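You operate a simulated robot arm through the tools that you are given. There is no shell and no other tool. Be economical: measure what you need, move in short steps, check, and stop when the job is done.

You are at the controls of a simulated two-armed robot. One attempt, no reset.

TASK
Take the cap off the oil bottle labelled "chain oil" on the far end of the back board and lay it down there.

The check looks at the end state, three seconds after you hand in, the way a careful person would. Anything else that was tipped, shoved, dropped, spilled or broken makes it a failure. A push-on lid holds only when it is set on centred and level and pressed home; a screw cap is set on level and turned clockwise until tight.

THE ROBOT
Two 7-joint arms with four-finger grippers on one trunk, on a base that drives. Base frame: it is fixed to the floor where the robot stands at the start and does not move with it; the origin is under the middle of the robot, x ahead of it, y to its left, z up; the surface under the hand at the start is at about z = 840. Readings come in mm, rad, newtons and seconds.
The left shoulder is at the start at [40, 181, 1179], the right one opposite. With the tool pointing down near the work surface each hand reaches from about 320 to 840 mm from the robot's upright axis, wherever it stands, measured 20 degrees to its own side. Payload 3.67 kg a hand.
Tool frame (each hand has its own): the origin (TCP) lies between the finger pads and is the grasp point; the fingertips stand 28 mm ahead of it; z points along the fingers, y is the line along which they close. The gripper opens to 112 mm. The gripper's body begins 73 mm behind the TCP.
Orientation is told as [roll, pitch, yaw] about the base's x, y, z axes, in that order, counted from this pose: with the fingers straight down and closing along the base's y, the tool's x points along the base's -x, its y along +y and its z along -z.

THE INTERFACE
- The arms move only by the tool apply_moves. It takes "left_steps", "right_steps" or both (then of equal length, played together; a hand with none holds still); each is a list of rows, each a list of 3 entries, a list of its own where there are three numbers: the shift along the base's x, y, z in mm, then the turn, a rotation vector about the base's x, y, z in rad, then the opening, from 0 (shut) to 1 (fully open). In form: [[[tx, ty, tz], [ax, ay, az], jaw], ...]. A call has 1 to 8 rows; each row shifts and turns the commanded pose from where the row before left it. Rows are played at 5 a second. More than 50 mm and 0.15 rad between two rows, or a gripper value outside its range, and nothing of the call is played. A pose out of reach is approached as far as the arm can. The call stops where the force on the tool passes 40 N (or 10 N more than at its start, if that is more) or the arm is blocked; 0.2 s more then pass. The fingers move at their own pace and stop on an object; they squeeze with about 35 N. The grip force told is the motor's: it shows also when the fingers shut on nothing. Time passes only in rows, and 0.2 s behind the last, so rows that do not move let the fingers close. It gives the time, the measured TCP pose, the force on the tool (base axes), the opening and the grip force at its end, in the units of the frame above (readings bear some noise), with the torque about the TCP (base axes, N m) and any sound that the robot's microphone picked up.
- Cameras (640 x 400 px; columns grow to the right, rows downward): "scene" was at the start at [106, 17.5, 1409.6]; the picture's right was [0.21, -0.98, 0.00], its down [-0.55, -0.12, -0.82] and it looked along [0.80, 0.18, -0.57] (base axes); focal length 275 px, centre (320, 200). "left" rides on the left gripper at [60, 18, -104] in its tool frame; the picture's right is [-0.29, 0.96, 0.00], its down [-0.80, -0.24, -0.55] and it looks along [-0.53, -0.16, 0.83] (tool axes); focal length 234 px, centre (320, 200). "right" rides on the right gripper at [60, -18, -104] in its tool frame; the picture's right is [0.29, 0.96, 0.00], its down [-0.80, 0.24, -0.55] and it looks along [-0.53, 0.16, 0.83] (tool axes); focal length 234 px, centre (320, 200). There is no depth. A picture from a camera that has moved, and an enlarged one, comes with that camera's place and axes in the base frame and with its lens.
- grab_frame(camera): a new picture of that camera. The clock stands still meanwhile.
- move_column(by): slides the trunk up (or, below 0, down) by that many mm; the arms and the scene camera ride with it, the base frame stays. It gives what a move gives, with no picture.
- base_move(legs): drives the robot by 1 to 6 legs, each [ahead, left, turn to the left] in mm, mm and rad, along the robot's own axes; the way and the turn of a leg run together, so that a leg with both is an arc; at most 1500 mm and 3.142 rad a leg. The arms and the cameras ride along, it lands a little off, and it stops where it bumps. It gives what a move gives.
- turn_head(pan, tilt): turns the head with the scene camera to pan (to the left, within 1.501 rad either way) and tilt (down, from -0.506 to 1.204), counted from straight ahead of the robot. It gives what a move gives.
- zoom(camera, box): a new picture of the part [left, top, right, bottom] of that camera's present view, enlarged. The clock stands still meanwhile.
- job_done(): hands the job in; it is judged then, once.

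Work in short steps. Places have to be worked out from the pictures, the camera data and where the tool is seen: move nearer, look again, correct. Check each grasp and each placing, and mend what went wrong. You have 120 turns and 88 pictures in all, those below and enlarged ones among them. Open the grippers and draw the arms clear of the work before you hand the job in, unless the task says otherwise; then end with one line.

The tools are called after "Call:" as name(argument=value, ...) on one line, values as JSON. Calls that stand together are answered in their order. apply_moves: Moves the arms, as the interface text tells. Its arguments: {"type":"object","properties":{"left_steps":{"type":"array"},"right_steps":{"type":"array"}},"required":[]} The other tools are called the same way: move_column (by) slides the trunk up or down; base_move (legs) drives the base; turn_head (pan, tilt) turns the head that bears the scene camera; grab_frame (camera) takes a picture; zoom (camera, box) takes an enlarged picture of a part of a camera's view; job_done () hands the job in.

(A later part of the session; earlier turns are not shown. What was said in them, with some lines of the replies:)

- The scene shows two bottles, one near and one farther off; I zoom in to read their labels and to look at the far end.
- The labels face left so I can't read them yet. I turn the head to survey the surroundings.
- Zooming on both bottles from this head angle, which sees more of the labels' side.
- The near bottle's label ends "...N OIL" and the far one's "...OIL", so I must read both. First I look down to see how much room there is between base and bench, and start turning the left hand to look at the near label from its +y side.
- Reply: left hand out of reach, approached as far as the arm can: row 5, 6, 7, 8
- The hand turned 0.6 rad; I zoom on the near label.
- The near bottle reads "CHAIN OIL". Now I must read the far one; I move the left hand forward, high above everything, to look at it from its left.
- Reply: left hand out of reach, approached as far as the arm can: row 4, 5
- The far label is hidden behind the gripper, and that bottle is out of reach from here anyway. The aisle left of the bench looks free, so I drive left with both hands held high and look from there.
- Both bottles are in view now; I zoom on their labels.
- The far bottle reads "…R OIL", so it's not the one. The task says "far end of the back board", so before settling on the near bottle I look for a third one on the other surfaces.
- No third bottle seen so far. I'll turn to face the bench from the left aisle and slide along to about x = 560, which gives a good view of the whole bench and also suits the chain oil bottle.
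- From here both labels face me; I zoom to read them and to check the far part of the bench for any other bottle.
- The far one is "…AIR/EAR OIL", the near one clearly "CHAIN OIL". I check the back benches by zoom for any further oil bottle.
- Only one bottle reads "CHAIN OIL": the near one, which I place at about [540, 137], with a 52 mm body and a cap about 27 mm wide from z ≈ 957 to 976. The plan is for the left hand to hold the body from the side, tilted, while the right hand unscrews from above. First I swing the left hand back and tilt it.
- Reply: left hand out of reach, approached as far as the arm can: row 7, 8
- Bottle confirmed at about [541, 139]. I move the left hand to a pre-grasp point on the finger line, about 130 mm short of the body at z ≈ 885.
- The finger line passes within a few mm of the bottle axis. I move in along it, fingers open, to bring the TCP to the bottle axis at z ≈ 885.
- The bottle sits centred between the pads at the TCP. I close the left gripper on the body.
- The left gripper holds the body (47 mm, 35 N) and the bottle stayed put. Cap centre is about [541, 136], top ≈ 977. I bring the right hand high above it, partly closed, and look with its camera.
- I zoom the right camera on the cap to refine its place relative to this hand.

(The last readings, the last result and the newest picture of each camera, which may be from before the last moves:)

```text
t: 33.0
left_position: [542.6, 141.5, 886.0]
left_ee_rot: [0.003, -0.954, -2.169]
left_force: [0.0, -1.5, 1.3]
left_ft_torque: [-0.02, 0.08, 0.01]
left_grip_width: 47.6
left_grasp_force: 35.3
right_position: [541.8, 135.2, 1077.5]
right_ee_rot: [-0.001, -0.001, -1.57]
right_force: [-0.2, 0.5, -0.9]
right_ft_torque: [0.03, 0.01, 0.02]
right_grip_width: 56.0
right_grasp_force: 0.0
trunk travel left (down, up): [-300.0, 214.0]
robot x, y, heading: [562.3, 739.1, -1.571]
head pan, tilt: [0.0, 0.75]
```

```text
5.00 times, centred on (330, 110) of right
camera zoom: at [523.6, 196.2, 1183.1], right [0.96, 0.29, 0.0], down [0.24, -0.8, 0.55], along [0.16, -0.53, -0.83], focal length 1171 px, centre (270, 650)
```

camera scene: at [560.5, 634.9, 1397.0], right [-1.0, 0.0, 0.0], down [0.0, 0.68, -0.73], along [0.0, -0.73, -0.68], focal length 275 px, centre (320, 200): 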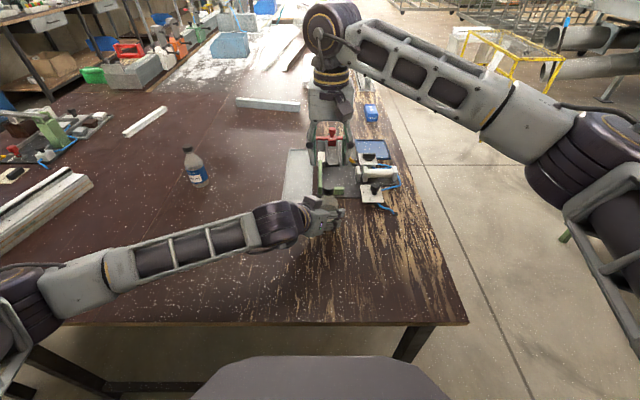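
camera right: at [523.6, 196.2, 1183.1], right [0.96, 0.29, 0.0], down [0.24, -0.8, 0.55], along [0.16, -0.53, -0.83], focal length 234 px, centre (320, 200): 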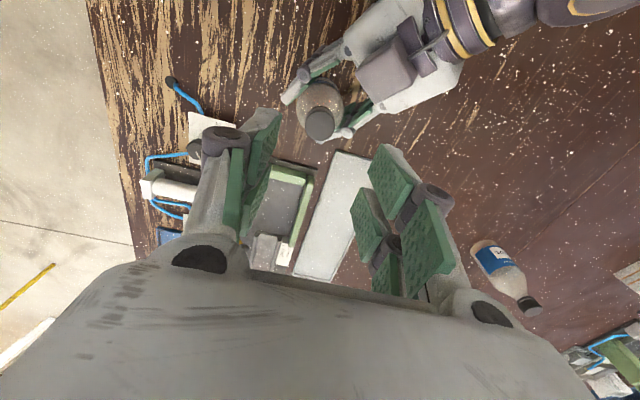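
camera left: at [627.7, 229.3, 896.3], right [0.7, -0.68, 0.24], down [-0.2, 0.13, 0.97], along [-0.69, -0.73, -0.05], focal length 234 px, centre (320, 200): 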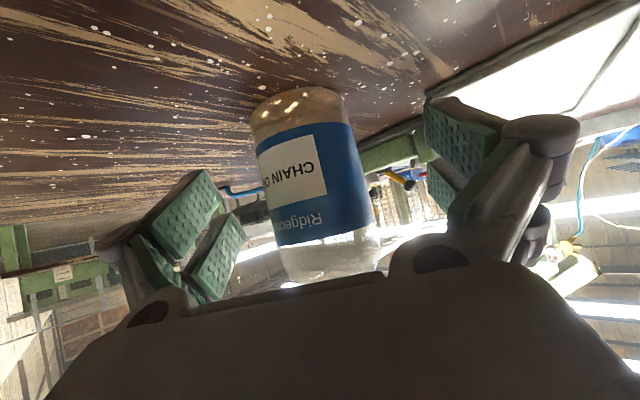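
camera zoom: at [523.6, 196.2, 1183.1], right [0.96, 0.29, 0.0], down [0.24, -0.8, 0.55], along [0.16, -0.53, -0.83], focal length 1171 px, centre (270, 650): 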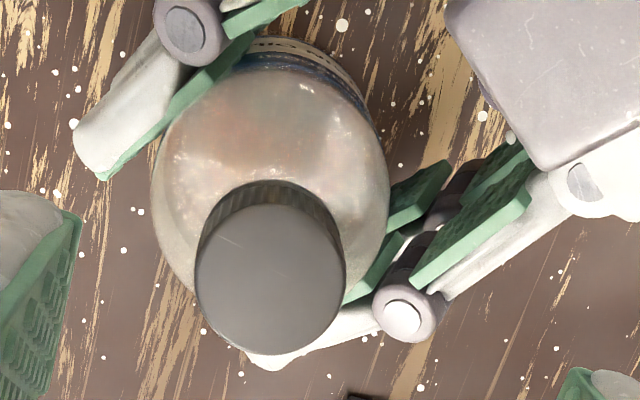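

Cap centre ≈ [541, 139], about 27 mm wide. I wind the right wrist clockwise first (about −0.9 rad) at this height, so there is room to turn counter-clockwise.

Call:
apply_moves(right_steps=[[[0, 2, 0], [0, 0, -0.15], 0.5], [[0, 2, 0], [0, 0, -0.15], 0.5], [[0, 0, 0], [0, 0, -0.15], 0.5], [[0, 0, 0], [0, 0, -0.15], 0.5], [[0, 0, 0], [0, 0, -0.15], 0.5], [[0, 0, 0], [0, 0, -0.15], 0.5], [[0, 0, 0], [0, 0, -0.15], 0.5], [[0, 0, 0], [0, 0, -0.15], 0.5]])

Call:
grab_frame(camera="right")

```text
t: 34.8
left_position: [543.9, 142.2, 886.6]
left_ee_rot: [0.002, -0.957, -2.168]
left_force: [1.0, 0.3, 2.4]
left_ft_torque: [0.05, 0.01, 0.0]
left_grip_width: 47.5
left_grasp_force: 35.2
right_position: [542.0, 139.7, 1080.4]
right_ee_rot: [0.001, -0.001, -2.773]
right_force: [0.3, 0.7, 0.0]
right_ft_torque: [0.01, 0.02, 0.0]
right_grip_width: 55.9
right_grasp_force: 0.0
trunk travel left (down, up): [-300.0, 214.0]
robot x, y, heading: [564.4, 739.9, -1.571]
head pan, tilt: [0.0, 0.75]
```

```text
45 pictures are left
camera right: at [591.2, 178.1, 1185.4], right [0.61, -0.79, 0.0], down [-0.66, -0.51, 0.55], along [-0.44, -0.34, -0.83], focal length 234 px, centre (320, 200)
```

right: 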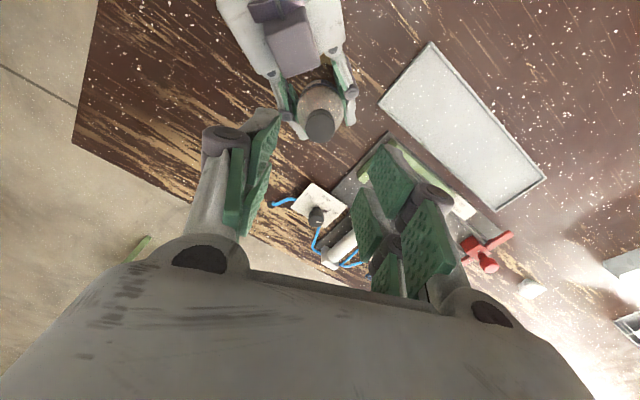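

Wound to −1.2 rad freely; cap still refines to about [542, 140.5]. I descend to TCP z ≈ 984 so that the fingertips overlap the cap but stay above the bottle's shoulder.

Call:
apply_moves(right_steps=[[[0, 0.8, -35], [0, 0, 0], 0.5], [[0, 0, -35], [0, 0, 0], 0.5], [[0, 0, -26], [0, 0, 0], 0.5]])

Call:
zoom(camera="scene", box=[270, 150, 390, 246])

Call:
grab_frame(camera="right")

```text
t: 35.6
left_position: [545.3, 141.7, 885.6]
left_ee_rot: [0.003, -0.957, -2.169]
left_force: [-0.3, -0.8, 2.5]
left_ft_torque: [0.02, 0.09, -0.01]
left_grip_width: 47.2
left_grasp_force: 34.8
right_position: [543.9, 138.2, 983.5]
right_ee_rot: [0.0, 0.001, -2.77]
right_force: [0.3, 0.8, 0.2]
right_ft_torque: [0.0, 0.03, 0.01]
right_grip_width: 55.8
right_grasp_force: 0.0
trunk travel left (down, up): [-300.0, 214.0]
robot x, y, heading: [561.3, 737.6, -1.574]
head pan, tilt: [0.0, 0.75]
```

```text
4.17 times, centred on (330, 198) of scene
camera zoom: at [561.8, 635.0, 1397.0], right [-1.0, 0.0, 0.0], down [0.0, 0.68, -0.73], along [0.0, -0.73, -0.68], focal length 1146 px, centre (278, 208)
```

zoom: 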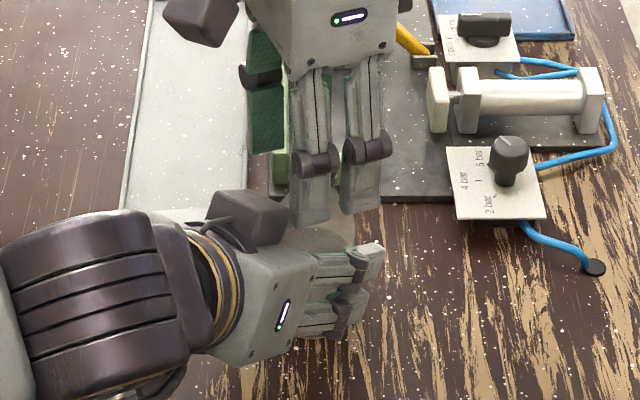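

```text
43 pictures are left
camera right: at [593.0, 178.3, 1088.7], right [0.62, -0.79, 0.0], down [-0.66, -0.51, 0.55], along [-0.44, -0.34, -0.83], focal length 234 px, centre (320, 200)
```

right: 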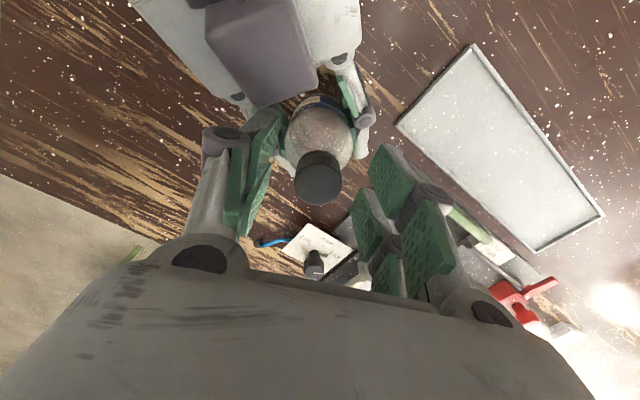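

The cap lies centred between the right fingers. I close on it.

Call:
apply_moves(right_steps=[[[-1, 1.5, 0], [0, 0, 0], 0.4], [[0, 0, 0], [0, 0, 0], 0.3], [[0, 0, 0], [0, 0, 0], 0.15], [[0, 0, 0], [0, 0, 0], 0.1]])

Call:
zoom(camera="right", box=[220, 80, 420, 240])

```text
t: 36.6
left_position: [543.2, 141.9, 886.1]
left_ee_rot: [0.0, -0.955, -2.169]
left_force: [-3.5, 8.1, 4.4]
left_ft_torque: [-0.53, -0.13, -0.07]
left_grip_width: 47.5
left_grasp_force: 35.2
right_position: [541.8, 140.5, 984.1]
right_ee_rot: [0.002, 0.0, -2.772]
right_force: [3.4, -7.7, -1.2]
right_ft_torque: [-0.14, -0.08, 0.02]
right_grip_width: 22.2
right_grasp_force: 34.5
trunk travel left (down, up): [-300.0, 214.0]
robot x, y, heading: [559.6, 740.5, -1.569]
head pan, tilt: [0.0, 0.75]
```

```text
2.50 times, centred on (320, 160) of right
camera zoom: at [591.4, 179.5, 1089.3], right [0.62, -0.79, 0.0], down [-0.66, -0.51, 0.55], along [-0.44, -0.34, -0.83], focal length 585 px, centre (320, 300)
```

zoom: 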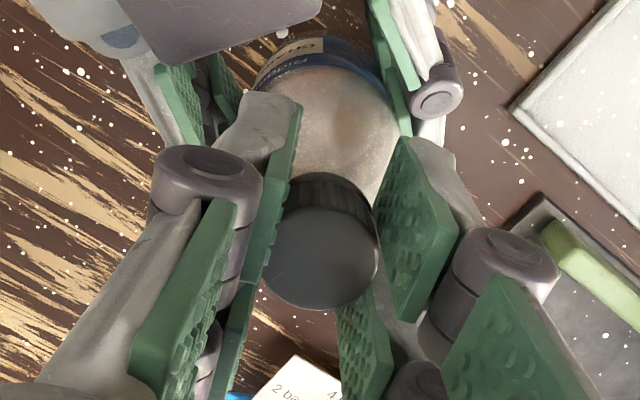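

Gripped (22 mm, 34 N) with a slight side load of 8 N; I shift 1 mm to relieve it, then turn counter-clockwise with a slight rise.

Call:
apply_moves(right_steps=[[[0.4, -1.0, 0], [0, 0, 0.05], 0.1], [[0, 0, 0.1], [0, 0, 0.15], 0.1], [[0, 0, 0.1], [0, 0, 0.15], 0.1], [[0, 0, 0.1], [0, 0, 0.15], 0.1]])

Call:
zoom(camera="right", box=[220, 80, 420, 240])

```text
t: 37.6
left_position: [544.4, 141.6, 886.3]
left_ee_rot: [0.002, -0.958, -2.17]
left_force: [-4.1, 8.8, 4.5]
left_ft_torque: [-0.56, -0.08, -0.01]
left_grip_width: 47.7
left_grasp_force: 34.8
right_position: [542.3, 139.9, 985.0]
right_ee_rot: [0.0, -0.001, -2.268]
right_force: [3.1, -8.9, -1.3]
right_ft_torque: [-0.18, -0.03, 0.02]
right_grip_width: 21.6
right_grasp_force: 34.9
trunk travel left (down, up): [-300.0, 214.0]
robot x, y, heading: [565.2, 740.4, -1.568]
head pan, tilt: [0.0, 0.75]
```

```text
2.50 times, centred on (320, 160) of right
camera zoom: at [566.3, 198.5, 1089.9], right [0.92, -0.4, 0.0], down [-0.33, -0.76, 0.55], along [-0.22, -0.51, -0.83], focal length 585 px, centre (320, 300)
```

zoom: 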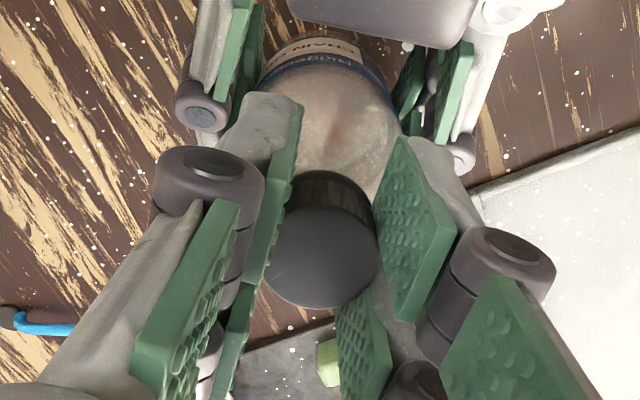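

No large torque, so the cap seems to be turning with the fingers. I continue turning.

Call:
apply_moves(right_steps=[[[0, 0, 0.1], [0, 0, 0.15], 0.1], [[0, 0, 0.1], [0, 0, 0.15], 0.1], [[0, 0, 0.1], [0, 0, 0.15], 0.1], [[0, 0, 0.1], [0, 0, 0.15], 0.1], [[0, 0, 0.1], [0, 0, 0.15], 0.1], [[0, 0, 0.1], [0, 0, 0.15], 0.1], [[0, 0, 0.1], [0, 0, 0.15], 0.1], [[0, 0, 0.1], [0, 0, 0.15], 0.1]])

Call:
apply_moves(right_steps=[[[0, 0, 0.1], [0, 0, 0.15], 0.1], [[0, 0, 0.1], [0, 0, 0.15], 0.1], [[0, 0, 0.1], [0, 0, 0.15], 0.1], [[0, 0, 0.1], [0, 0, 0.15], 0.1], [[0, 0, 0.1], [0, 0, 0.15], 0.1], [[0, 0, 0.1], [0, 0, 0.15], 0.1]])

Call:
zoom(camera="right", box=[220, 80, 420, 240])

```text
t: 39.4
left_position: [544.5, 142.7, 885.4]
left_ee_rot: [0.002, -0.956, -2.168]
left_force: [2.9, 11.3, 6.4]
left_ft_torque: [-0.4, 0.61, 0.0]
left_grip_width: 47.6
left_grasp_force: 35.0
right_position: [541.5, 141.3, 984.8]
right_ee_rot: [-0.001, 0.0, -1.07]
right_force: [-6.1, -10.4, 0.4]
right_ft_torque: [-0.5, 0.12, 0.0]
right_grip_width: 21.6
right_grasp_force: 35.0
trunk travel left (down, up): [-300.0, 214.0]
robot x, y, heading: [563.3, 739.2, -1.568]
head pan, tilt: [0.0, 0.75]
```

```text
t: 40.8
left_position: [544.2, 141.1, 886.0]
left_ee_rot: [0.002, -0.956, -2.169]
left_force: [3.0, 9.0, 5.2]
left_ft_torque: [-0.42, 0.31, 0.0]
left_grip_width: 47.8
left_grasp_force: 34.9
right_position: [541.3, 141.5, 986.0]
right_ee_rot: [0.001, 0.001, -0.67]
right_force: [-3.6, -7.8, -0.5]
right_ft_torque: [-0.15, 0.05, -0.03]
right_grip_width: 21.6
right_grasp_force: 35.1
right hand out of reach, approached as far as the arm can: row 4, 5, 6
trunk travel left (down, up): [-300.0, 214.0]
robot x, y, heading: [560.2, 740.3, -1.57]
head pan, tilt: [0.0, 0.75]
```

```text
2.50 times, centred on (320, 160) of right
camera zoom: at [483.5, 164.2, 1091.0], right [0.37, 0.93, 0.0], down [0.77, -0.31, 0.55], along [0.52, -0.2, -0.83], focal length 585 px, centre (320, 300)
```

zoom: 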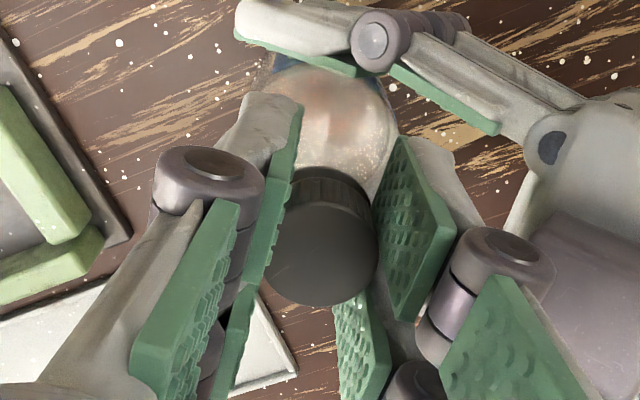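

Turned 2.1 rad to the wrist limit. I open, rise 50 mm, wind back, and come down for a second grip.

Call:
apply_moves(right_steps=[[[0, 0, 0], [0, 0, 0], 0.25], [[0, 0, 0], [0, 0, 0], 0.45], [[0, 0, 25], [0, 0, 0], 0.45], [[0, 0, 25], [0, 0, 0], 0.45], [[0, 0, 0], [0, 0, -0.15], 0.45], [[0, 0, 0], [0, 0, -0.15], 0.45], [[0, 0, 0], [0, 0, -0.15], 0.45], [[0, 0, 0], [0, 0, -0.15], 0.45]])

Call:
apply_moves(right_steps=[[[0, 0, 0], [0, 0, -0.15], 0.45], [[0, 0, 0], [0, 0, -0.15], 0.45], [[0, 0, 0], [0, 0, -0.15], 0.45], [[0, 0, 0], [0, 0, -0.15], 0.45], [[0, 0, 0], [0, 0, -0.15], 0.45], [[0, 0, 0], [0, 0, -0.15], 0.45], [[0, 0, 0], [0, 0, -0.15], 0.45], [[0, 0, 0], [0, 0, -0.15], 0.45]])

Call:
apply_moves(right_steps=[[[0, 0, 0], [0, 0, -0.15], 0.45], [[0, 0, 0], [0, 0, -0.15], 0.45]])

Call:
grab_frame(camera="right")

Call:
zoom(camera="scene", box=[270, 150, 390, 246])

```text
t: 42.6
left_position: [543.5, 141.2, 886.0]
left_ee_rot: [0.003, -0.955, -2.167]
left_force: [-0.1, -1.5, 4.6]
left_ft_torque: [0.09, -0.03, 0.02]
left_grip_width: 47.2
left_grasp_force: 35.2
right_position: [542.8, 141.6, 1035.6]
right_ee_rot: [0.001, -0.001, -1.274]
right_force: [-0.5, -0.2, -0.2]
right_ft_torque: [-0.04, -0.02, 0.0]
right_grip_width: 50.4
right_grasp_force: 0.0
trunk travel left (down, up): [-300.0, 214.0]
robot x, y, heading: [563.8, 738.2, -1.568]
head pan, tilt: [0.0, 0.75]
```

```text
t: 44.4
left_position: [544.0, 140.4, 886.2]
left_ee_rot: [0.002, -0.956, -2.168]
left_force: [0.4, -1.6, 5.4]
left_ft_torque: [0.06, -0.06, 0.01]
left_grip_width: 47.5
left_grasp_force: 35.4
right_position: [540.6, 140.0, 1035.5]
right_ee_rot: [0.0, 0.0, -2.473]
right_force: [0.3, 0.0, -0.4]
right_ft_torque: [-0.01, 0.0, -0.03]
right_grip_width: 50.4
right_grasp_force: 0.0
trunk travel left (down, up): [-300.0, 214.0]
robot x, y, heading: [560.2, 738.7, -1.571]
head pan, tilt: [0.0, 0.75]
```

```text
t: 45.0
left_position: [545.1, 142.0, 885.0]
left_ee_rot: [0.001, -0.956, -2.167]
left_force: [0.7, 0.1, 5.2]
left_ft_torque: [0.04, -0.03, -0.02]
left_grip_width: 47.5
left_grasp_force: 35.1
right_position: [541.9, 140.9, 1035.1]
right_ee_rot: [-0.001, 0.0, -2.773]
right_force: [0.2, 0.2, -0.2]
right_ft_torque: [-0.01, 0.03, 0.0]
right_grip_width: 50.6
right_grasp_force: 0.1
trunk travel left (down, up): [-300.0, 214.0]
robot x, y, heading: [563.7, 737.7, -1.571]
head pan, tilt: [0.0, 0.75]
```

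```text
39 pictures are left
camera right: at [590.9, 179.2, 1141.3], right [0.61, -0.79, 0.0], down [-0.66, -0.51, 0.55], along [-0.44, -0.34, -0.83], focal length 234 px, centre (320, 200)
```

right: 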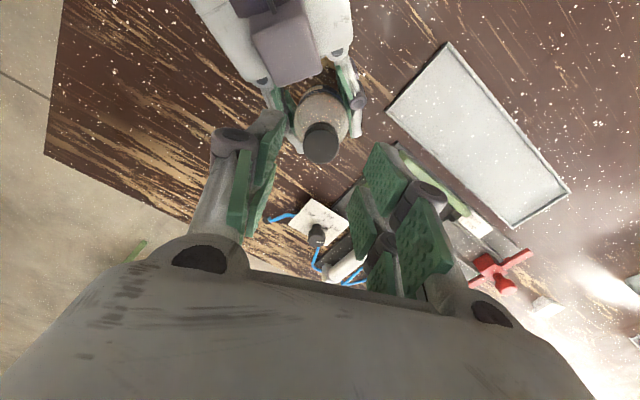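

```text
4.17 times, centred on (330, 198) of scene
camera zoom: at [561.9, 635.1, 1397.0], right [-1.0, 0.0, 0.0], down [0.0, 0.68, -0.73], along [0.0, -0.73, -0.68], focal length 1146 px, centre (278, 208)
```

zoom: 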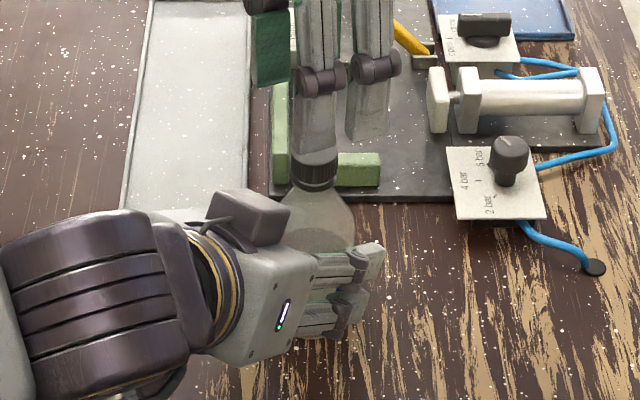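

Cap is still at about [542.5, 140]. I come down again and regrip.

Call:
apply_moves(right_steps=[[[0.3, -1, -25], [0, 0, 0], 0.45], [[0, 0, -25], [0, 0, 0], 0.45], [[0, 0, 0], [0, 0, 0], 0.3], [[0, 0, 0], [0, 0, 0], 0.15], [[0, 0, 0], [0, 0, 0], 0.1]])

Call:
apply_moves(right_steps=[[[0, 0, 0.1], [0, 0, 0.15], 0.1], [[0, 0, 0.1], [0, 0, 0.15], 0.1], [[0, 0, 0.1], [0, 0, 0.15], 0.1], [[0, 0, 0.1], [0, 0, 0.15], 0.1], [[0, 0, 0.1], [0, 0, 0.15], 0.1], [[0, 0, 0.1], [0, 0, 0.15], 0.1], [[0, 0, 0.1], [0, 0, 0.15], 0.1], [[0, 0, 0.1], [0, 0, 0.15], 0.1]])

Call:
apply_moves(right_steps=[[[0, 0, 0.1], [0, 0, 0.15], 0.1], [[0, 0, 0.1], [0, 0, 0.15], 0.1], [[0, 0, 0.1], [0, 0, 0.15], 0.1], [[0, 0, 0.1], [0, 0, 0.15], 0.1], [[0, 0, 0.1], [0, 0, 0.15], 0.1], [[0, 0, 0.1], [0, 0, 0.1], 0.1]])

Call:
zoom(camera="right", box=[220, 80, 420, 240])

```text
t: 46.2
left_position: [545.6, 142.2, 885.6]
left_ee_rot: [0.002, -0.956, -2.167]
left_force: [0.8, 1.4, 5.3]
left_ft_torque: [0.11, 0.06, -0.02]
left_grip_width: 47.9
left_grasp_force: 35.1
right_position: [541.7, 138.8, 986.5]
right_ee_rot: [-0.001, 0.002, -2.77]
right_force: [-1.1, 0.0, -0.4]
right_ft_torque: [-0.04, 0.02, -0.01]
right_grip_width: 21.8
right_grasp_force: 34.4
trunk travel left (down, up): [-300.0, 214.0]
robot x, y, heading: [560.9, 739.9, -1.571]
head pan, tilt: [0.0, 0.75]
```

```text
t: 48.0
left_position: [545.3, 142.0, 885.7]
left_ee_rot: [0.003, -0.956, -2.169]
left_force: [0.6, 1.4, 2.9]
left_ft_torque: [0.05, -0.18, -0.02]
left_grip_width: 47.3
left_grasp_force: 35.3
right_position: [543.0, 139.7, 986.8]
right_ee_rot: [-0.001, -0.001, -1.569]
right_force: [-0.4, -1.6, 1.7]
right_ft_torque: [-0.12, 0.15, 0.0]
right_grip_width: 21.4
right_grasp_force: 35.0
trunk travel left (down, up): [-300.0, 214.0]
robot x, y, heading: [563.3, 738.5, -1.569]
head pan, tilt: [0.0, 0.75]
```

```text
t: 49.4
left_position: [544.1, 142.4, 885.5]
left_ee_rot: [0.003, -0.957, -2.169]
left_force: [-1.6, 0.6, 1.8]
left_ft_torque: [0.23, -0.21, 0.02]
left_grip_width: 47.5
left_grasp_force: 34.9
right_position: [542.1, 139.3, 986.8]
right_ee_rot: [0.001, -0.001, -0.719]
right_force: [1.4, 0.0, 3.5]
right_ft_torque: [-0.02, 0.09, -0.01]
right_grip_width: 21.7
right_grasp_force: 35.1
trunk travel left (down, up): [-300.0, 214.0]
robot x, y, heading: [563.7, 733.4, -1.571]
head pan, tilt: [0.0, 0.75]
```

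```text
2.50 times, centred on (320, 160) of right
camera zoom: at [484.9, 166.3, 1092.6], right [0.41, 0.91, 0.0], down [0.76, -0.34, 0.55], along [0.5, -0.23, -0.83], focal length 585 px, centre (320, 300)
```

zoom: 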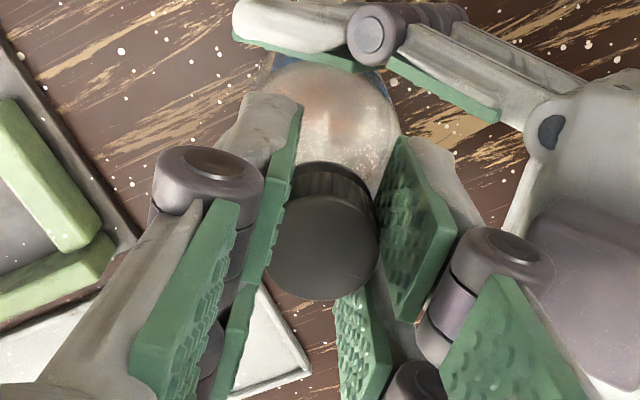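

The cap is pushing the hand up slightly (+3.5 N), so the thread is working. After about 4.1 rad I test with a 2 mm lift.

Call:
apply_moves(right_steps=[[[0, 0, 1], [0, 0, 0], 0.1], [[0, 0, 1], [0, 0, 0], 0.1]])

```text
t: 50.0
left_position: [544.3, 140.9, 885.8]
left_ee_rot: [0.001, -0.957, -2.167]
left_force: [-0.7, -1.7, 2.4]
left_ft_torque: [0.29, -0.07, 0.02]
left_grip_width: 47.4
left_grasp_force: 34.9
right_position: [542.1, 138.1, 989.1]
right_ee_rot: [0.001, 0.001, -0.721]
right_force: [0.9, 1.8, -2.9]
right_ft_torque: [-0.02, 0.03, 0.01]
right_grip_width: 21.5
right_grasp_force: 35.1
trunk travel left (down, up): [-300.0, 214.0]
robot x, y, heading: [562.9, 740.3, -1.572]
head pan, tilt: [0.0, 0.75]
```

Force rose with the lift, so the thread still holds. I do a third turn: release, rise, wind back, regrip.

Call:
apply_moves(right_steps=[[[0, 0, -1], [0, 0, 0], 0.1], [[0, 0, 0], [0, 0, 0], 0.25], [[0, 0, 0], [0, 0, 0], 0.45], [[0, 0, 25], [0, 0, 0], 0.45], [[0, 0, 25], [0, 0, -0.15], 0.45], [[0, 0, 0], [0, 0, -0.15], 0.45], [[0, 0, 0], [0, 0, -0.15], 0.45], [[0, 0, 0], [0, 0, -0.15], 0.45]])

Call:
apply_moves(right_steps=[[[0, 0, 0], [0, 0, -0.15], 0.45], [[0, 0, 0], [0, 0, -0.15], 0.45], [[0, 0, 0], [0, 0, -0.15], 0.45], [[0, 0, 0], [0, 0, -0.15], 0.45], [[0, 0, 0], [0, 0, -0.15], 0.45], [[0, 0, 0], [0, 0, -0.15], 0.45], [[0, 0, 0], [0, 0, -0.15], 0.45], [[0, 0, 0], [0, 0, -0.15], 0.45]])

Call:
apply_moves(right_steps=[[[0, 0, 0], [0, 0, -0.15], 0.45], [[0, 0, 0], [0, 0, -0.1], 0.45]])

Call:
zoom(camera="right", box=[260, 70, 380, 166])

```text
t: 51.8
left_position: [544.4, 141.1, 885.7]
left_ee_rot: [0.002, -0.958, -2.166]
left_force: [2.0, 0.2, 3.1]
left_ft_torque: [0.11, -0.04, -0.03]
left_grip_width: 47.4
left_grasp_force: 35.0
right_position: [542.6, 138.6, 1039.2]
right_ee_rot: [-0.001, -0.001, -1.324]
right_force: [0.2, -0.6, -0.3]
right_ft_torque: [-0.02, 0.01, 0.03]
right_grip_width: 50.3
right_grasp_force: 0.0
trunk travel left (down, up): [-300.0, 214.0]
robot x, y, heading: [563.3, 740.3, -1.567]
head pan, tilt: [0.0, 0.75]
```

```text
t: 53.6
left_position: [544.8, 141.5, 885.9]
left_ee_rot: [0.001, -0.957, -2.167]
left_force: [1.0, 1.2, 2.3]
left_ft_torque: [0.09, -0.07, 0.01]
left_grip_width: 47.6
left_grasp_force: 35.3
right_position: [541.6, 139.9, 1038.9]
right_ee_rot: [-0.001, -0.002, -2.523]
right_force: [0.2, -0.6, 0.0]
right_ft_torque: [0.06, -0.02, -0.01]
right_grip_width: 50.5
right_grasp_force: 0.0
trunk travel left (down, up): [-300.0, 214.0]
robot x, y, heading: [562.5, 739.5, -1.57]
head pan, tilt: [0.0, 0.75]
```

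```text
t: 54.2
left_position: [543.0, 141.6, 885.9]
left_ee_rot: [0.001, -0.957, -2.168]
left_force: [0.3, 0.4, 3.0]
left_ft_torque: [0.12, 0.0, -0.01]
left_grip_width: 47.3
left_grasp_force: 34.8
right_position: [542.8, 139.7, 1038.0]
right_ee_rot: [0.001, 0.0, -2.772]
right_force: [-0.1, 0.8, 0.3]
right_ft_torque: [0.02, 0.01, 0.01]
right_grip_width: 50.3
right_grasp_force: 0.1
trunk travel left (down, up): [-300.0, 214.0]
robot x, y, heading: [560.4, 740.3, -1.567]
head pan, tilt: [0.0, 0.75]
```

```text
4.17 times, centred on (320, 118) of right
camera zoom: at [590.9, 178.2, 1143.3], right [0.61, -0.79, 0.0], down [-0.66, -0.51, 0.55], along [-0.44, -0.34, -0.83], focal length 976 px, centre (320, 542)
```

zoom: 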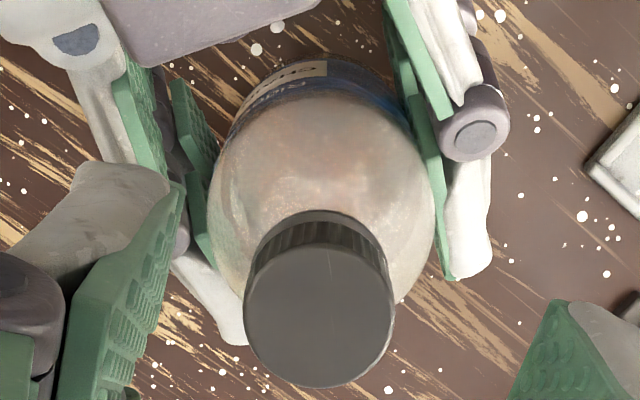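

The cap is still seated level. I regrip and turn once more, rising a little faster to follow the thread.

Call:
apply_moves(right_steps=[[[0, 0, -25], [0, 0, 0], 0.45], [[0, 0, -25], [0, 0, 0], 0.45], [[0, 0, 0], [0, 0, 0], 0.3], [[0, 0, 0], [0, 0, 0], 0.15], [[0, 0, 0], [0, 0, 0], 0.1]])

Call:
apply_moves(right_steps=[[[0, 0, 0.1], [0, 0, 0.15], 0.1], [[0, 0, 0.1], [0, 0, 0.15], 0.1], [[0, 0, 0.1], [0, 0, 0.15], 0.1], [[0, 0, 0.1], [0, 0, 0.15], 0.1], [[0, 0, 0.1], [0, 0, 0.15], 0.1], [[0, 0, 0.1], [0, 0, 0.15], 0.1], [[0, 0, 0.1], [0, 0, 0.15], 0.1], [[0, 0, 0.1], [0, 0, 0.15], 0.1]])

Call:
apply_moves(right_steps=[[[0, 0, 0.1], [0, 0, 0.15], 0.1], [[0, 0, 0.1], [0, 0, 0.15], 0.1], [[0, 0, 0.1], [0, 0, 0.15], 0.1], [[0, 0, 0.1], [0, 0, 0.15], 0.1], [[0, 0, 0.1], [0, 0, 0.15], 0.1], [[0, 0, 0.1], [0, 0, 0.1], 0.1]])

Call:
apply_moves(right_steps=[[[0, 0, 1.5], [0, 0, 0], 0.1], [[0, 0, 1.5], [0, 0, 0], 0.1]])

```text
t: 55.4
left_position: [544.3, 142.5, 886.8]
left_ee_rot: [0.002, -0.957, -2.167]
left_force: [-1.2, -1.2, 2.6]
left_ft_torque: [0.23, -0.09, -0.02]
left_grip_width: 47.4
left_grasp_force: 35.1
right_position: [542.4, 139.7, 987.1]
right_ee_rot: [0.0, -0.001, -2.77]
right_force: [1.5, 1.9, -0.1]
right_ft_torque: [-0.01, -0.05, -0.02]
right_grip_width: 21.4
right_grasp_force: 35.1
trunk travel left (down, up): [-300.0, 214.0]
robot x, y, heading: [563.3, 738.7, -1.576]
head pan, tilt: [0.0, 0.75]
```

```text
t: 57.2
left_position: [544.4, 142.3, 886.1]
left_ee_rot: [0.002, -0.955, -2.168]
left_force: [-0.2, -0.2, 2.2]
left_ft_torque: [0.04, 0.04, 0.05]
left_grip_width: 47.7
left_grasp_force: 35.5
right_position: [541.0, 139.7, 988.8]
right_ee_rot: [0.0, 0.0, -1.571]
right_force: [-0.1, -0.4, -0.6]
right_ft_torque: [-0.02, 0.02, -0.02]
right_grip_width: 21.8
right_grasp_force: 35.0
trunk travel left (down, up): [-300.0, 214.0]
robot x, y, heading: [565.5, 738.3, -1.574]
head pan, tilt: [0.0, 0.75]
```

```text
t: 58.6
left_position: [544.0, 141.9, 885.8]
left_ee_rot: [0.001, -0.957, -2.167]
left_force: [0.0, -0.2, 2.2]
left_ft_torque: [0.05, 0.01, 0.02]
left_grip_width: 47.7
left_grasp_force: 35.2
right_position: [541.4, 140.3, 989.1]
right_ee_rot: [0.0, 0.001, -0.719]
right_force: [-0.7, -0.4, -0.6]
right_ft_torque: [0.01, -0.04, 0.0]
right_grip_width: 21.6
right_grasp_force: 34.4
trunk travel left (down, up): [-300.0, 214.0]
robot x, y, heading: [560.2, 739.1, -1.57]
head pan, tilt: [0.0, 0.75]
```

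```text
t: 59.2
left_position: [544.2, 140.9, 885.4]
left_ee_rot: [0.001, -0.956, -2.168]
left_force: [0.2, 0.6, 1.8]
left_ft_torque: [0.04, 0.0, -0.01]
left_grip_width: 47.3
left_grasp_force: 35.6
right_position: [542.2, 138.9, 992.3]
right_ee_rot: [0.001, -0.001, -0.721]
right_force: [-0.1, 0.4, 0.1]
right_ft_torque: [-0.01, 0.0, 0.02]
right_grip_width: 21.6
right_grasp_force: 35.1
trunk travel left (down, up): [-300.0, 214.0]
robot x, y, heading: [564.0, 741.2, -1.569]
head pan, tilt: [0.0, 0.75]
```

Forces vanished and the lift met no resistance, so the cap is free. I raise it straight up and check.

Call:
apply_moves(right_steps=[[[0, 0, 15], [0, 0, 0], 0.1], [[0, 0, 30], [0, 0, 0], 0.1], [[0, 0, 35], [0, 0, 0], 0.1]])

Call:
grab_frame(camera="right")

Call:
zoom(camera="scene", box=[250, 130, 410, 258])

```text
t: 60.0
left_position: [544.1, 142.9, 886.2]
left_ee_rot: [0.0, -0.956, -2.167]
left_force: [0.9, 0.9, 1.4]
left_ft_torque: [0.11, 0.02, 0.0]
left_grip_width: 47.5
left_grasp_force: 34.8
right_position: [543.7, 138.4, 1070.9]
right_ee_rot: [-0.001, 0.0, -0.72]
right_force: [0.5, -0.3, -0.2]
right_ft_torque: [0.01, -0.01, -0.01]
right_grip_width: 21.8
right_grasp_force: 34.7
trunk travel left (down, up): [-300.0, 214.0]
robot x, y, heading: [564.0, 736.1, -1.573]
head pan, tilt: [0.0, 0.75]
```

```text
35 pictures are left
camera right: at [486.4, 165.1, 1177.1], right [0.42, 0.91, 0.0], down [0.76, -0.35, 0.55], along [0.5, -0.23, -0.83], focal length 234 px, centre (320, 200)
```

right: 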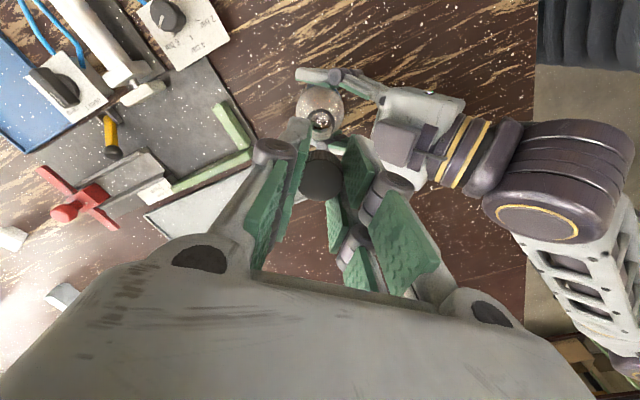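

```text
3.12 times, centred on (330, 194) of scene
camera zoom: at [562.0, 635.3, 1397.0], right [-1.0, 0.0, 0.0], down [0.0, 0.68, -0.73], along [0.0, -0.73, -0.68], focal length 859 px, centre (289, 219)
```

zoom: 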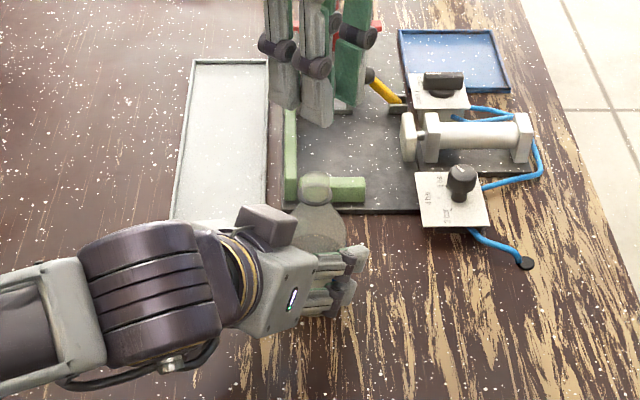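

The cap is in the right hand and the bottle neck is open. I carry the cap to a bare patch of the bench beside the bottle at about [430, 190], turning the wrist back to neutral on the way.

Call:
apply_moves(right_steps=[[[-19, 9, 0], [0, 0, -0.14], 0.1], [[-19, 9, 0], [0, 0, -0.14], 0.1], [[-19, 9, 0], [0, 0, -0.14], 0.1], [[-19, 9, 0], [0, 0, -0.14], 0.1], [[-19, 8, 0], [0, 0, -0.14], 0.1], [[-19, 8, 0], [0, 0, -0.14], 0.1]])

Call:
apply_moves(right_steps=[[[0, 0, -45], [0, 0, 0], 0.1], [[0, 0, -45], [0, 0, 0], 0.1], [[0, 0, -45], [0, 0, 0], 0.1], [[0, 0, -36], [0, 0, 0], 0.1]])

Call:
zoom(camera="scene", box=[290, 150, 450, 278])

Call:
zoom(camera="right", box=[220, 80, 420, 240])

```text
t: 61.4
left_position: [544.5, 141.4, 886.5]
left_ee_rot: [0.002, -0.957, -2.17]
left_force: [-1.0, -0.2, 0.6]
left_ft_torque: [0.03, 0.03, 0.02]
left_grip_width: 47.7
left_grasp_force: 35.7
right_position: [427.2, 190.7, 1072.3]
right_ee_rot: [0.001, 0.001, -1.564]
right_force: [-1.3, 0.3, 0.4]
right_ft_torque: [0.0, 0.0, -0.02]
right_grip_width: 21.9
right_grasp_force: 34.7
trunk travel left (down, up): [-300.0, 214.0]
robot x, y, heading: [564.7, 738.9, -1.573]
head pan, tilt: [0.0, 0.75]
```

```text
t: 62.4
left_position: [544.2, 142.5, 886.1]
left_ee_rot: [0.002, -0.956, -2.167]
left_force: [-0.2, -1.4, 0.9]
left_ft_torque: [0.07, 0.07, 0.01]
left_grip_width: 47.6
left_grasp_force: 35.0
right_position: [427.0, 192.7, 901.0]
right_ee_rot: [0.0, 0.0, -1.56]
right_force: [-0.4, -0.3, -0.1]
right_ft_torque: [-0.06, 0.0, 0.02]
right_grip_width: 21.6
right_grasp_force: 35.0
trunk travel left (down, up): [-300.0, 214.0]
robot x, y, heading: [563.9, 739.7, -1.572]
head pan, tilt: [0.0, 0.75]
```

```text
3.12 times, centred on (370, 214) of scene
camera zoom: at [561.7, 634.7, 1397.0], right [-1.0, 0.0, 0.0], down [0.0, 0.68, -0.73], along [0.0, -0.73, -0.68], focal length 859 px, centre (164, 156)
```

zoom: 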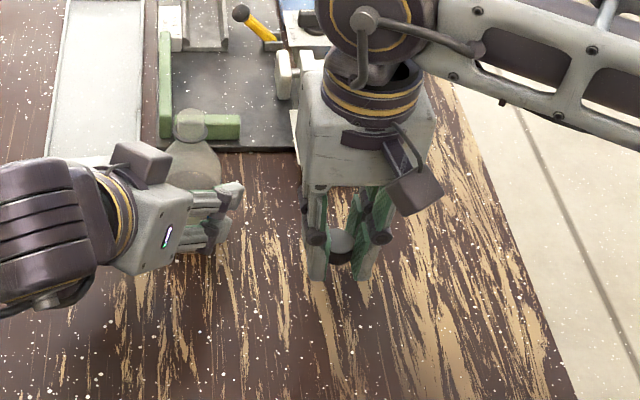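

```text
2.50 times, centred on (320, 160) of right
camera zoom: at [408.1, 252.4, 1005.4], right [0.95, 0.3, 0.0], down [0.25, -0.79, 0.55], along [0.17, -0.53, -0.83], focal length 585 px, centre (320, 300)
```

zoom: 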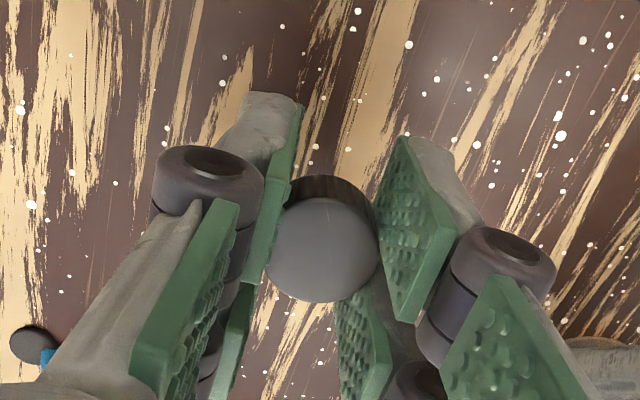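

The patch below is bare. I lower slowly until contact is felt.

Call:
apply_moves(right_steps=[[[0, 0, -15], [0, 0, 0], 0.1], [[0, 0, -10], [0, 0, 0], 0.1], [[0, 0, -2], [0, 0, 0], 0.1], [[0, 0, -2], [0, 0, 0], 0.1]])

Call:
apply_moves(right_steps=[[[0, 0, -1], [0, 0, 0], 0.1], [[0, 0, -1], [0, 0, 0], 0.1]])

```text
t: 63.4
left_position: [544.3, 142.5, 885.6]
left_ee_rot: [0.003, -0.957, -2.168]
left_force: [0.5, -0.3, 0.7]
left_ft_torque: [0.08, -0.02, -0.01]
left_grip_width: 47.4
left_grasp_force: 35.0
right_position: [427.9, 192.4, 871.3]
right_ee_rot: [0.002, -0.001, -1.562]
right_force: [0.2, 0.5, -0.1]
right_ft_torque: [0.0, -0.04, 0.02]
right_grip_width: 21.6
right_grasp_force: 35.3
trunk travel left (down, up): [-300.0, 214.0]
robot x, y, heading: [564.1, 745.3, -1.57]
head pan, tilt: [0.0, 0.75]
```

```text
t: 64.0
left_position: [544.0, 141.4, 885.5]
left_ee_rot: [0.002, -0.956, -2.168]
left_force: [-0.6, 0.2, 0.9]
left_ft_torque: [0.08, 0.01, -0.03]
left_grip_width: 47.6
left_grasp_force: 34.9
right_position: [426.4, 192.4, 871.0]
right_ee_rot: [0.001, -0.001, -1.563]
right_force: [0.5, -0.6, 0.7]
right_ft_torque: [0.01, -0.02, -0.03]
right_grip_width: 21.7
right_grasp_force: 35.3
trunk travel left (down, up): [-300.0, 214.0]
robot x, y, heading: [562.9, 739.0, -1.567]
head pan, tilt: [0.0, 0.75]
```

No contact yet; I continue in 1 mm steps.

Call:
apply_moves(right_steps=[[[0, 0, -1], [0, 0, 0], 0.1], [[0, 0, -1], [0, 0, 0], 0.1]])

Call:
zoom(camera="scene", box=[350, 190, 430, 254])

```text
t: 64.6
left_position: [544.3, 142.2, 885.5]
left_ee_rot: [0.001, -0.958, -2.168]
left_force: [1.1, -0.8, 0.8]
left_ft_torque: [0.04, -0.03, 0.01]
left_grip_width: 47.6
left_grasp_force: 35.1
right_position: [427.4, 191.8, 868.8]
right_ee_rot: [-0.001, 0.0, -1.561]
right_force: [0.1, 0.5, -0.2]
right_ft_torque: [0.01, 0.01, 0.01]
right_grip_width: 21.6
right_grasp_force: 34.9
trunk travel left (down, up): [-300.0, 214.0]
robot x, y, heading: [563.8, 738.9, -1.571]
head pan, tilt: [0.0, 0.75]
```

```text
6.25 times, centred on (390, 222) of scene
camera zoom: at [561.8, 634.9, 1397.0], right [-1.0, 0.0, 0.0], down [0.0, 0.68, -0.73], along [0.0, -0.73, -0.68], focal length 1718 px, centre (-118, 62)
```

zoom: 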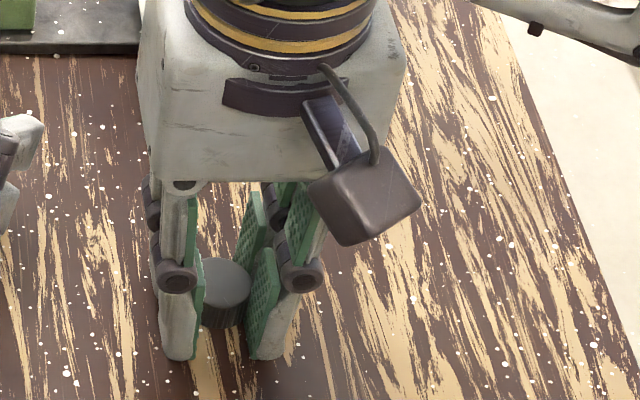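

Call:
apply_moves(right_steps=[[[0, 0, -1], [0, 0, 0], 0.1], [[0, 0, -1], [0, 0, 0], 0.1]])

Call:
apply_moves(right_steps=[[[0, 0, -1], [0, 0, 0], 0.1], [[0, 0, -1], [0, 0, 0], 0.1]])

```text
t: 65.2
left_position: [544.0, 141.6, 885.1]
left_ee_rot: [0.002, -0.957, -2.17]
left_force: [0.6, -0.4, 0.4]
left_ft_torque: [0.01, -0.02, -0.01]
left_grip_width: 47.6
left_grasp_force: 34.9
right_position: [427.7, 190.6, 867.6]
right_ee_rot: [0.001, -0.001, -1.561]
right_force: [-1.3, 1.0, 5.6]
right_ft_torque: [0.12, 0.08, -0.02]
right_grip_width: 21.8
right_grasp_force: 35.2
trunk travel left (down, up): [-300.0, 214.0]
robot x, y, heading: [562.9, 745.4, -1.574]
head pan, tilt: [0.0, 0.75]
```

```text
t: 65.8
left_position: [544.4, 143.4, 887.4]
left_ee_rot: [0.003, -0.957, -2.17]
left_force: [-0.3, -0.2, -0.7]
left_ft_torque: [-0.03, 0.02, -0.02]
left_grip_width: 47.5
left_grasp_force: 34.7
right_position: [426.8, 190.6, 866.9]
right_ee_rot: [0.0, -0.005, -1.565]
right_force: [-6.3, 0.1, 25.0]
right_ft_torque: [0.49, 0.25, 0.18]
right_grip_width: 21.6
right_grasp_force: 35.2
trunk travel left (down, up): [-300.0, 214.0]
robot x, y, heading: [561.5, 738.2, -1.573]
head pan, tilt: [0.0, 0.75]
```

Contact at TCP ≈ 867.5. I back off the load and open gently, then rise.

Call:
apply_moves(right_steps=[[[0, 0, 1.8], [0, 0, 0], 0.1], [[0, 0, 0], [0, 0, 0], 0.25], [[0, 0, 0], [0, 0, 0], 0.35], [[0, 0, 0], [0, 0, 0], 0.5], [[0, 0, 0], [0, 0, 0], 0.5]])

Call:
zoom(camera="right", box=[220, 80, 420, 240])

```text
t: 67.0
left_position: [545.5, 142.3, 886.0]
left_ee_rot: [0.002, -0.955, -2.17]
left_force: [0.6, 0.0, 0.1]
left_ft_torque: [0.01, 0.04, -0.03]
left_grip_width: 47.4
left_grasp_force: 35.2
right_position: [428.0, 191.4, 865.2]
right_ee_rot: [0.0, 0.001, -1.559]
right_force: [-1.7, 0.5, 4.2]
right_ft_torque: [-0.01, 0.04, -0.01]
right_grip_width: 56.1
right_grasp_force: 0.1
trunk travel left (down, up): [-300.0, 214.0]
robot x, y, heading: [561.9, 739.7, -1.569]
head pan, tilt: [0.0, 0.75]
```

```text
2.50 times, centred on (320, 160) of right
camera zoom: at [409.1, 252.3, 971.1], right [0.95, 0.3, 0.0], down [0.25, -0.8, 0.55], along [0.16, -0.53, -0.83], focal length 585 px, centre (320, 300)
```

zoom: 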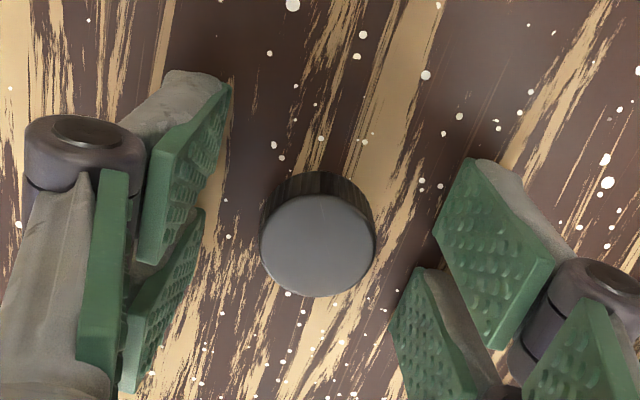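

The cap lies flat on the bench. I lift the right hand clear and then open the left gripper slowly.

Call:
apply_moves(right_steps=[[[0, 0, 30], [0, 0, 0], 0.5], [[0, 0, 45], [0, 0, 0], 0.5], [[0, 0, 50], [0, 0, 0], 0.5], [[0, 0, 50], [0, 0, 0], 0.5], [[-30, 20, 50], [0, 0, 0], 0.5]])

Call:
apply_moves(left_steps=[[[0, 0, 0], [0, 0, 0], 0.45], [[0, 0, 0], [0, 0, 0], 0.55], [[0, 0, 0], [0, 0, 0], 0.75], [[0, 0, 0], [0, 0, 0], 1], [[0, 0, 0], [0, 0, 0], 1]])

Call:
grab_frame(camera="left")

Call:
zoom(camera="scene", box=[290, 150, 450, 278])

```text
refused: row 5 steps farther than a row can; nothing moved
```

```text
t: 68.2
left_position: [543.9, 141.8, 885.0]
left_ee_rot: [0.002, -0.957, -2.169]
left_force: [0.2, -0.1, -0.2]
left_ft_torque: [0.03, 0.02, -0.05]
left_grip_width: 111.9
left_grasp_force: 0.0
right_position: [429.0, 190.9, 866.1]
right_ee_rot: [0.0, 0.001, -1.561]
right_force: [-0.6, -0.3, -0.4]
right_ft_torque: [0.01, -0.02, 0.04]
right_grip_width: 55.8
right_grasp_force: 0.0
trunk travel left (down, up): [-300.0, 214.0]
robot x, y, heading: [564.3, 739.8, -1.573]
head pan, tilt: [0.0, 0.75]
```

```text
29 pictures are left
camera left: at [627.8, 229.7, 896.9], right [0.7, -0.68, 0.24], down [-0.2, 0.13, 0.97], along [-0.69, -0.73, -0.05], focal length 234 px, centre (320, 200)
```

left: 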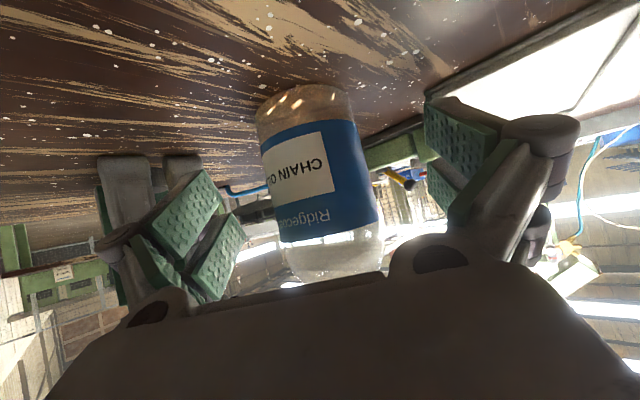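

```text
3.12 times, centred on (370, 214) of scene
camera zoom: at [561.8, 634.8, 1397.0], right [-1.0, 0.0, 0.0], down [0.0, 0.68, -0.73], along [0.0, -0.73, -0.68], focal length 859 px, centre (164, 156)
```

zoom: 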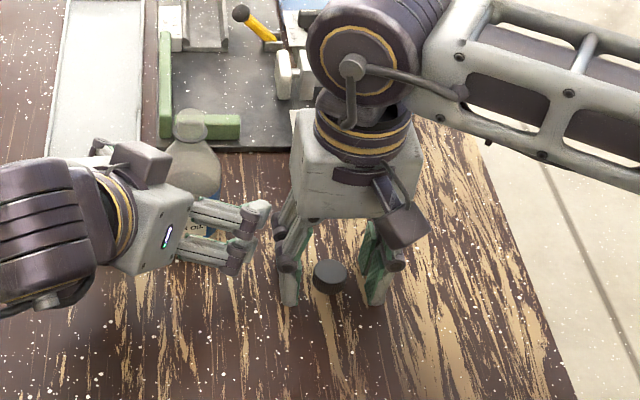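

The right-hand lift was refused, but the left has opened and the bottle stands. Now I lift the right hand straight up, then back the left hand out along its line.

Call:
apply_moves(right_steps=[[[0, 0, 30], [0, 0, 0], 0.5], [[0, 0, 45], [0, 0, 0], 0.5], [[0, 0, 48], [0, 0, 0], 0.5], [[0, 0, 48], [0, 0, 0], 0.5], [[-30, 0, 35], [0, 0, 0], 0.5]])

Call:
apply_moves(left_steps=[[[12, 18, 15], [0, 0, 0], 1], [[12, 18, 15], [0, 0, 0], 1], [[12, 18, 15], [0, 0, 0], 1], [[12, 18, 15], [0, 0, 0], 1], [[12, 18, 15], [0, 0, 0], 1], [[15, 11, 27], [0, 0, 0], 1], [[15, 11, 27], [0, 0, 0], 1], [[15, 11, 27], [0, 0, 0], 1]])

Call:
grab_frame(camera="scene")

Call:
zoom(camera="scene", box=[290, 150, 450, 278])

```text
t: 69.4
left_position: [542.8, 142.6, 886.0]
left_ee_rot: [0.004, -0.957, -2.17]
left_force: [0.3, 0.4, 0.1]
left_ft_torque: [0.0, 0.0, 0.02]
left_grip_width: 111.9
left_grasp_force: 0.0
right_position: [395.5, 192.8, 1071.1]
right_ee_rot: [0.002, 0.0, -1.559]
right_force: [0.2, -0.1, -1.1]
right_ft_torque: [-0.01, -0.06, -0.01]
right_grip_width: 55.9
right_grasp_force: 0.1
trunk travel left (down, up): [-300.0, 214.0]
robot x, y, heading: [561.1, 740.1, -1.577]
head pan, tilt: [0.0, 0.75]
```

```text
t: 71.2
left_position: [646.5, 260.6, 1042.8]
left_ee_rot: [0.0, -0.955, -2.17]
left_force: [0.4, 0.8, -0.3]
left_ft_torque: [0.02, 0.02, -0.01]
left_grip_width: 112.3
left_grasp_force: 0.1
left hand out of reach, approached as far as the arm can: row 8
right_position: [397.1, 193.3, 1071.6]
right_ee_rot: [0.0, 0.0, -1.561]
right_force: [0.2, -0.4, 1.2]
right_ft_torque: [0.0, 0.02, 0.02]
right_grip_width: 55.9
right_grasp_force: 0.0
trunk travel left (down, up): [-300.0, 214.0]
robot x, y, heading: [563.4, 737.7, -1.574]
head pan, tilt: [0.0, 0.75]
```

```text
27 pictures are left
camera scene: at [562.1, 635.4, 1397.1], right [-1.0, 0.0, 0.0], down [0.0, 0.68, -0.73], along [0.0, -0.73, -0.68], focal length 275 px, centre (320, 200)
```

scene: 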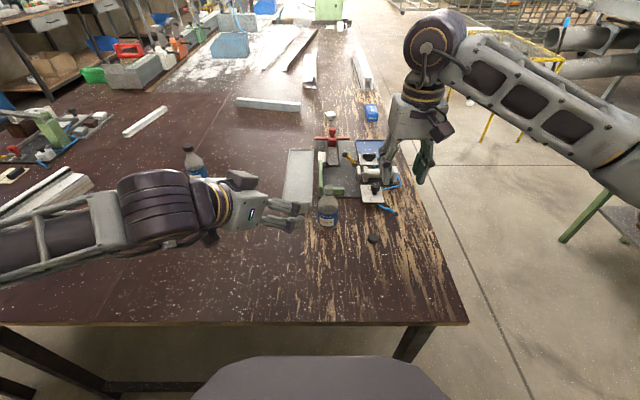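

```text
3.12 times, centred on (370, 214) of scene
camera zoom: at [562.1, 635.4, 1397.1], right [-1.0, 0.0, 0.0], down [0.0, 0.68, -0.73], along [0.0, -0.73, -0.68], focal length 859 px, centre (164, 156)
```

zoom: 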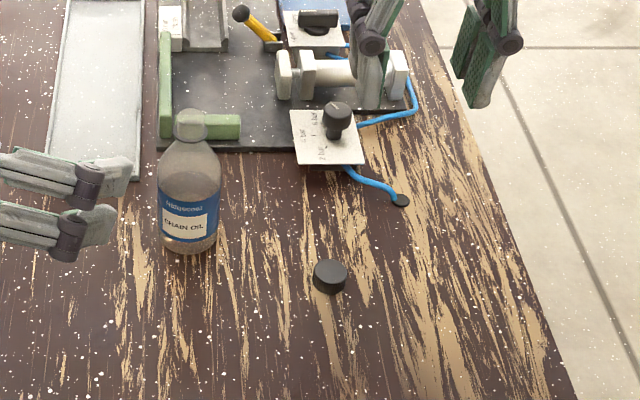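

The bottle stands open in its place and the cap lies flat beside it; nothing else has moved. I open the right gripper fully and draw it up, then hand in.

Call:
apply_moves(right_steps=[[[0, 0, 30], [0, 0, 0], 1], [[0, 0, 30], [0, 0, 0], 1], [[0, 0, 0], [0, 0, 0], 1]])

Call:
job_done()

```text
t: 72.0
left_position: [646.2, 260.0, 1043.2]
left_ee_rot: [0.001, -0.955, -2.168]
left_force: [-0.9, -0.2, -0.9]
left_ft_torque: [-0.01, 0.0, 0.03]
left_grip_width: 111.8
left_grasp_force: 0.1
right_position: [397.9, 192.3, 1132.2]
right_ee_rot: [-0.002, 0.0, -1.562]
right_force: [0.9, -0.3, 0.7]
right_ft_torque: [-0.01, -0.01, -0.01]
right_grip_width: 112.1
right_grasp_force: 0.1
trunk travel left (down, up): [-300.0, 214.0]
robot x, y, heading: [561.3, 741.9, -1.567]
head pan, tilt: [0.0, 0.75]
```

```text
The job is handed in.
```

I unscrewed the cap from the only bottle I found labelled "CHAIN OIL" and laid it flat on the bench beside the bottle, which still stands upright in its place. I took that bench end to be "the far end of the back board", though I couldn't confirm that reading.
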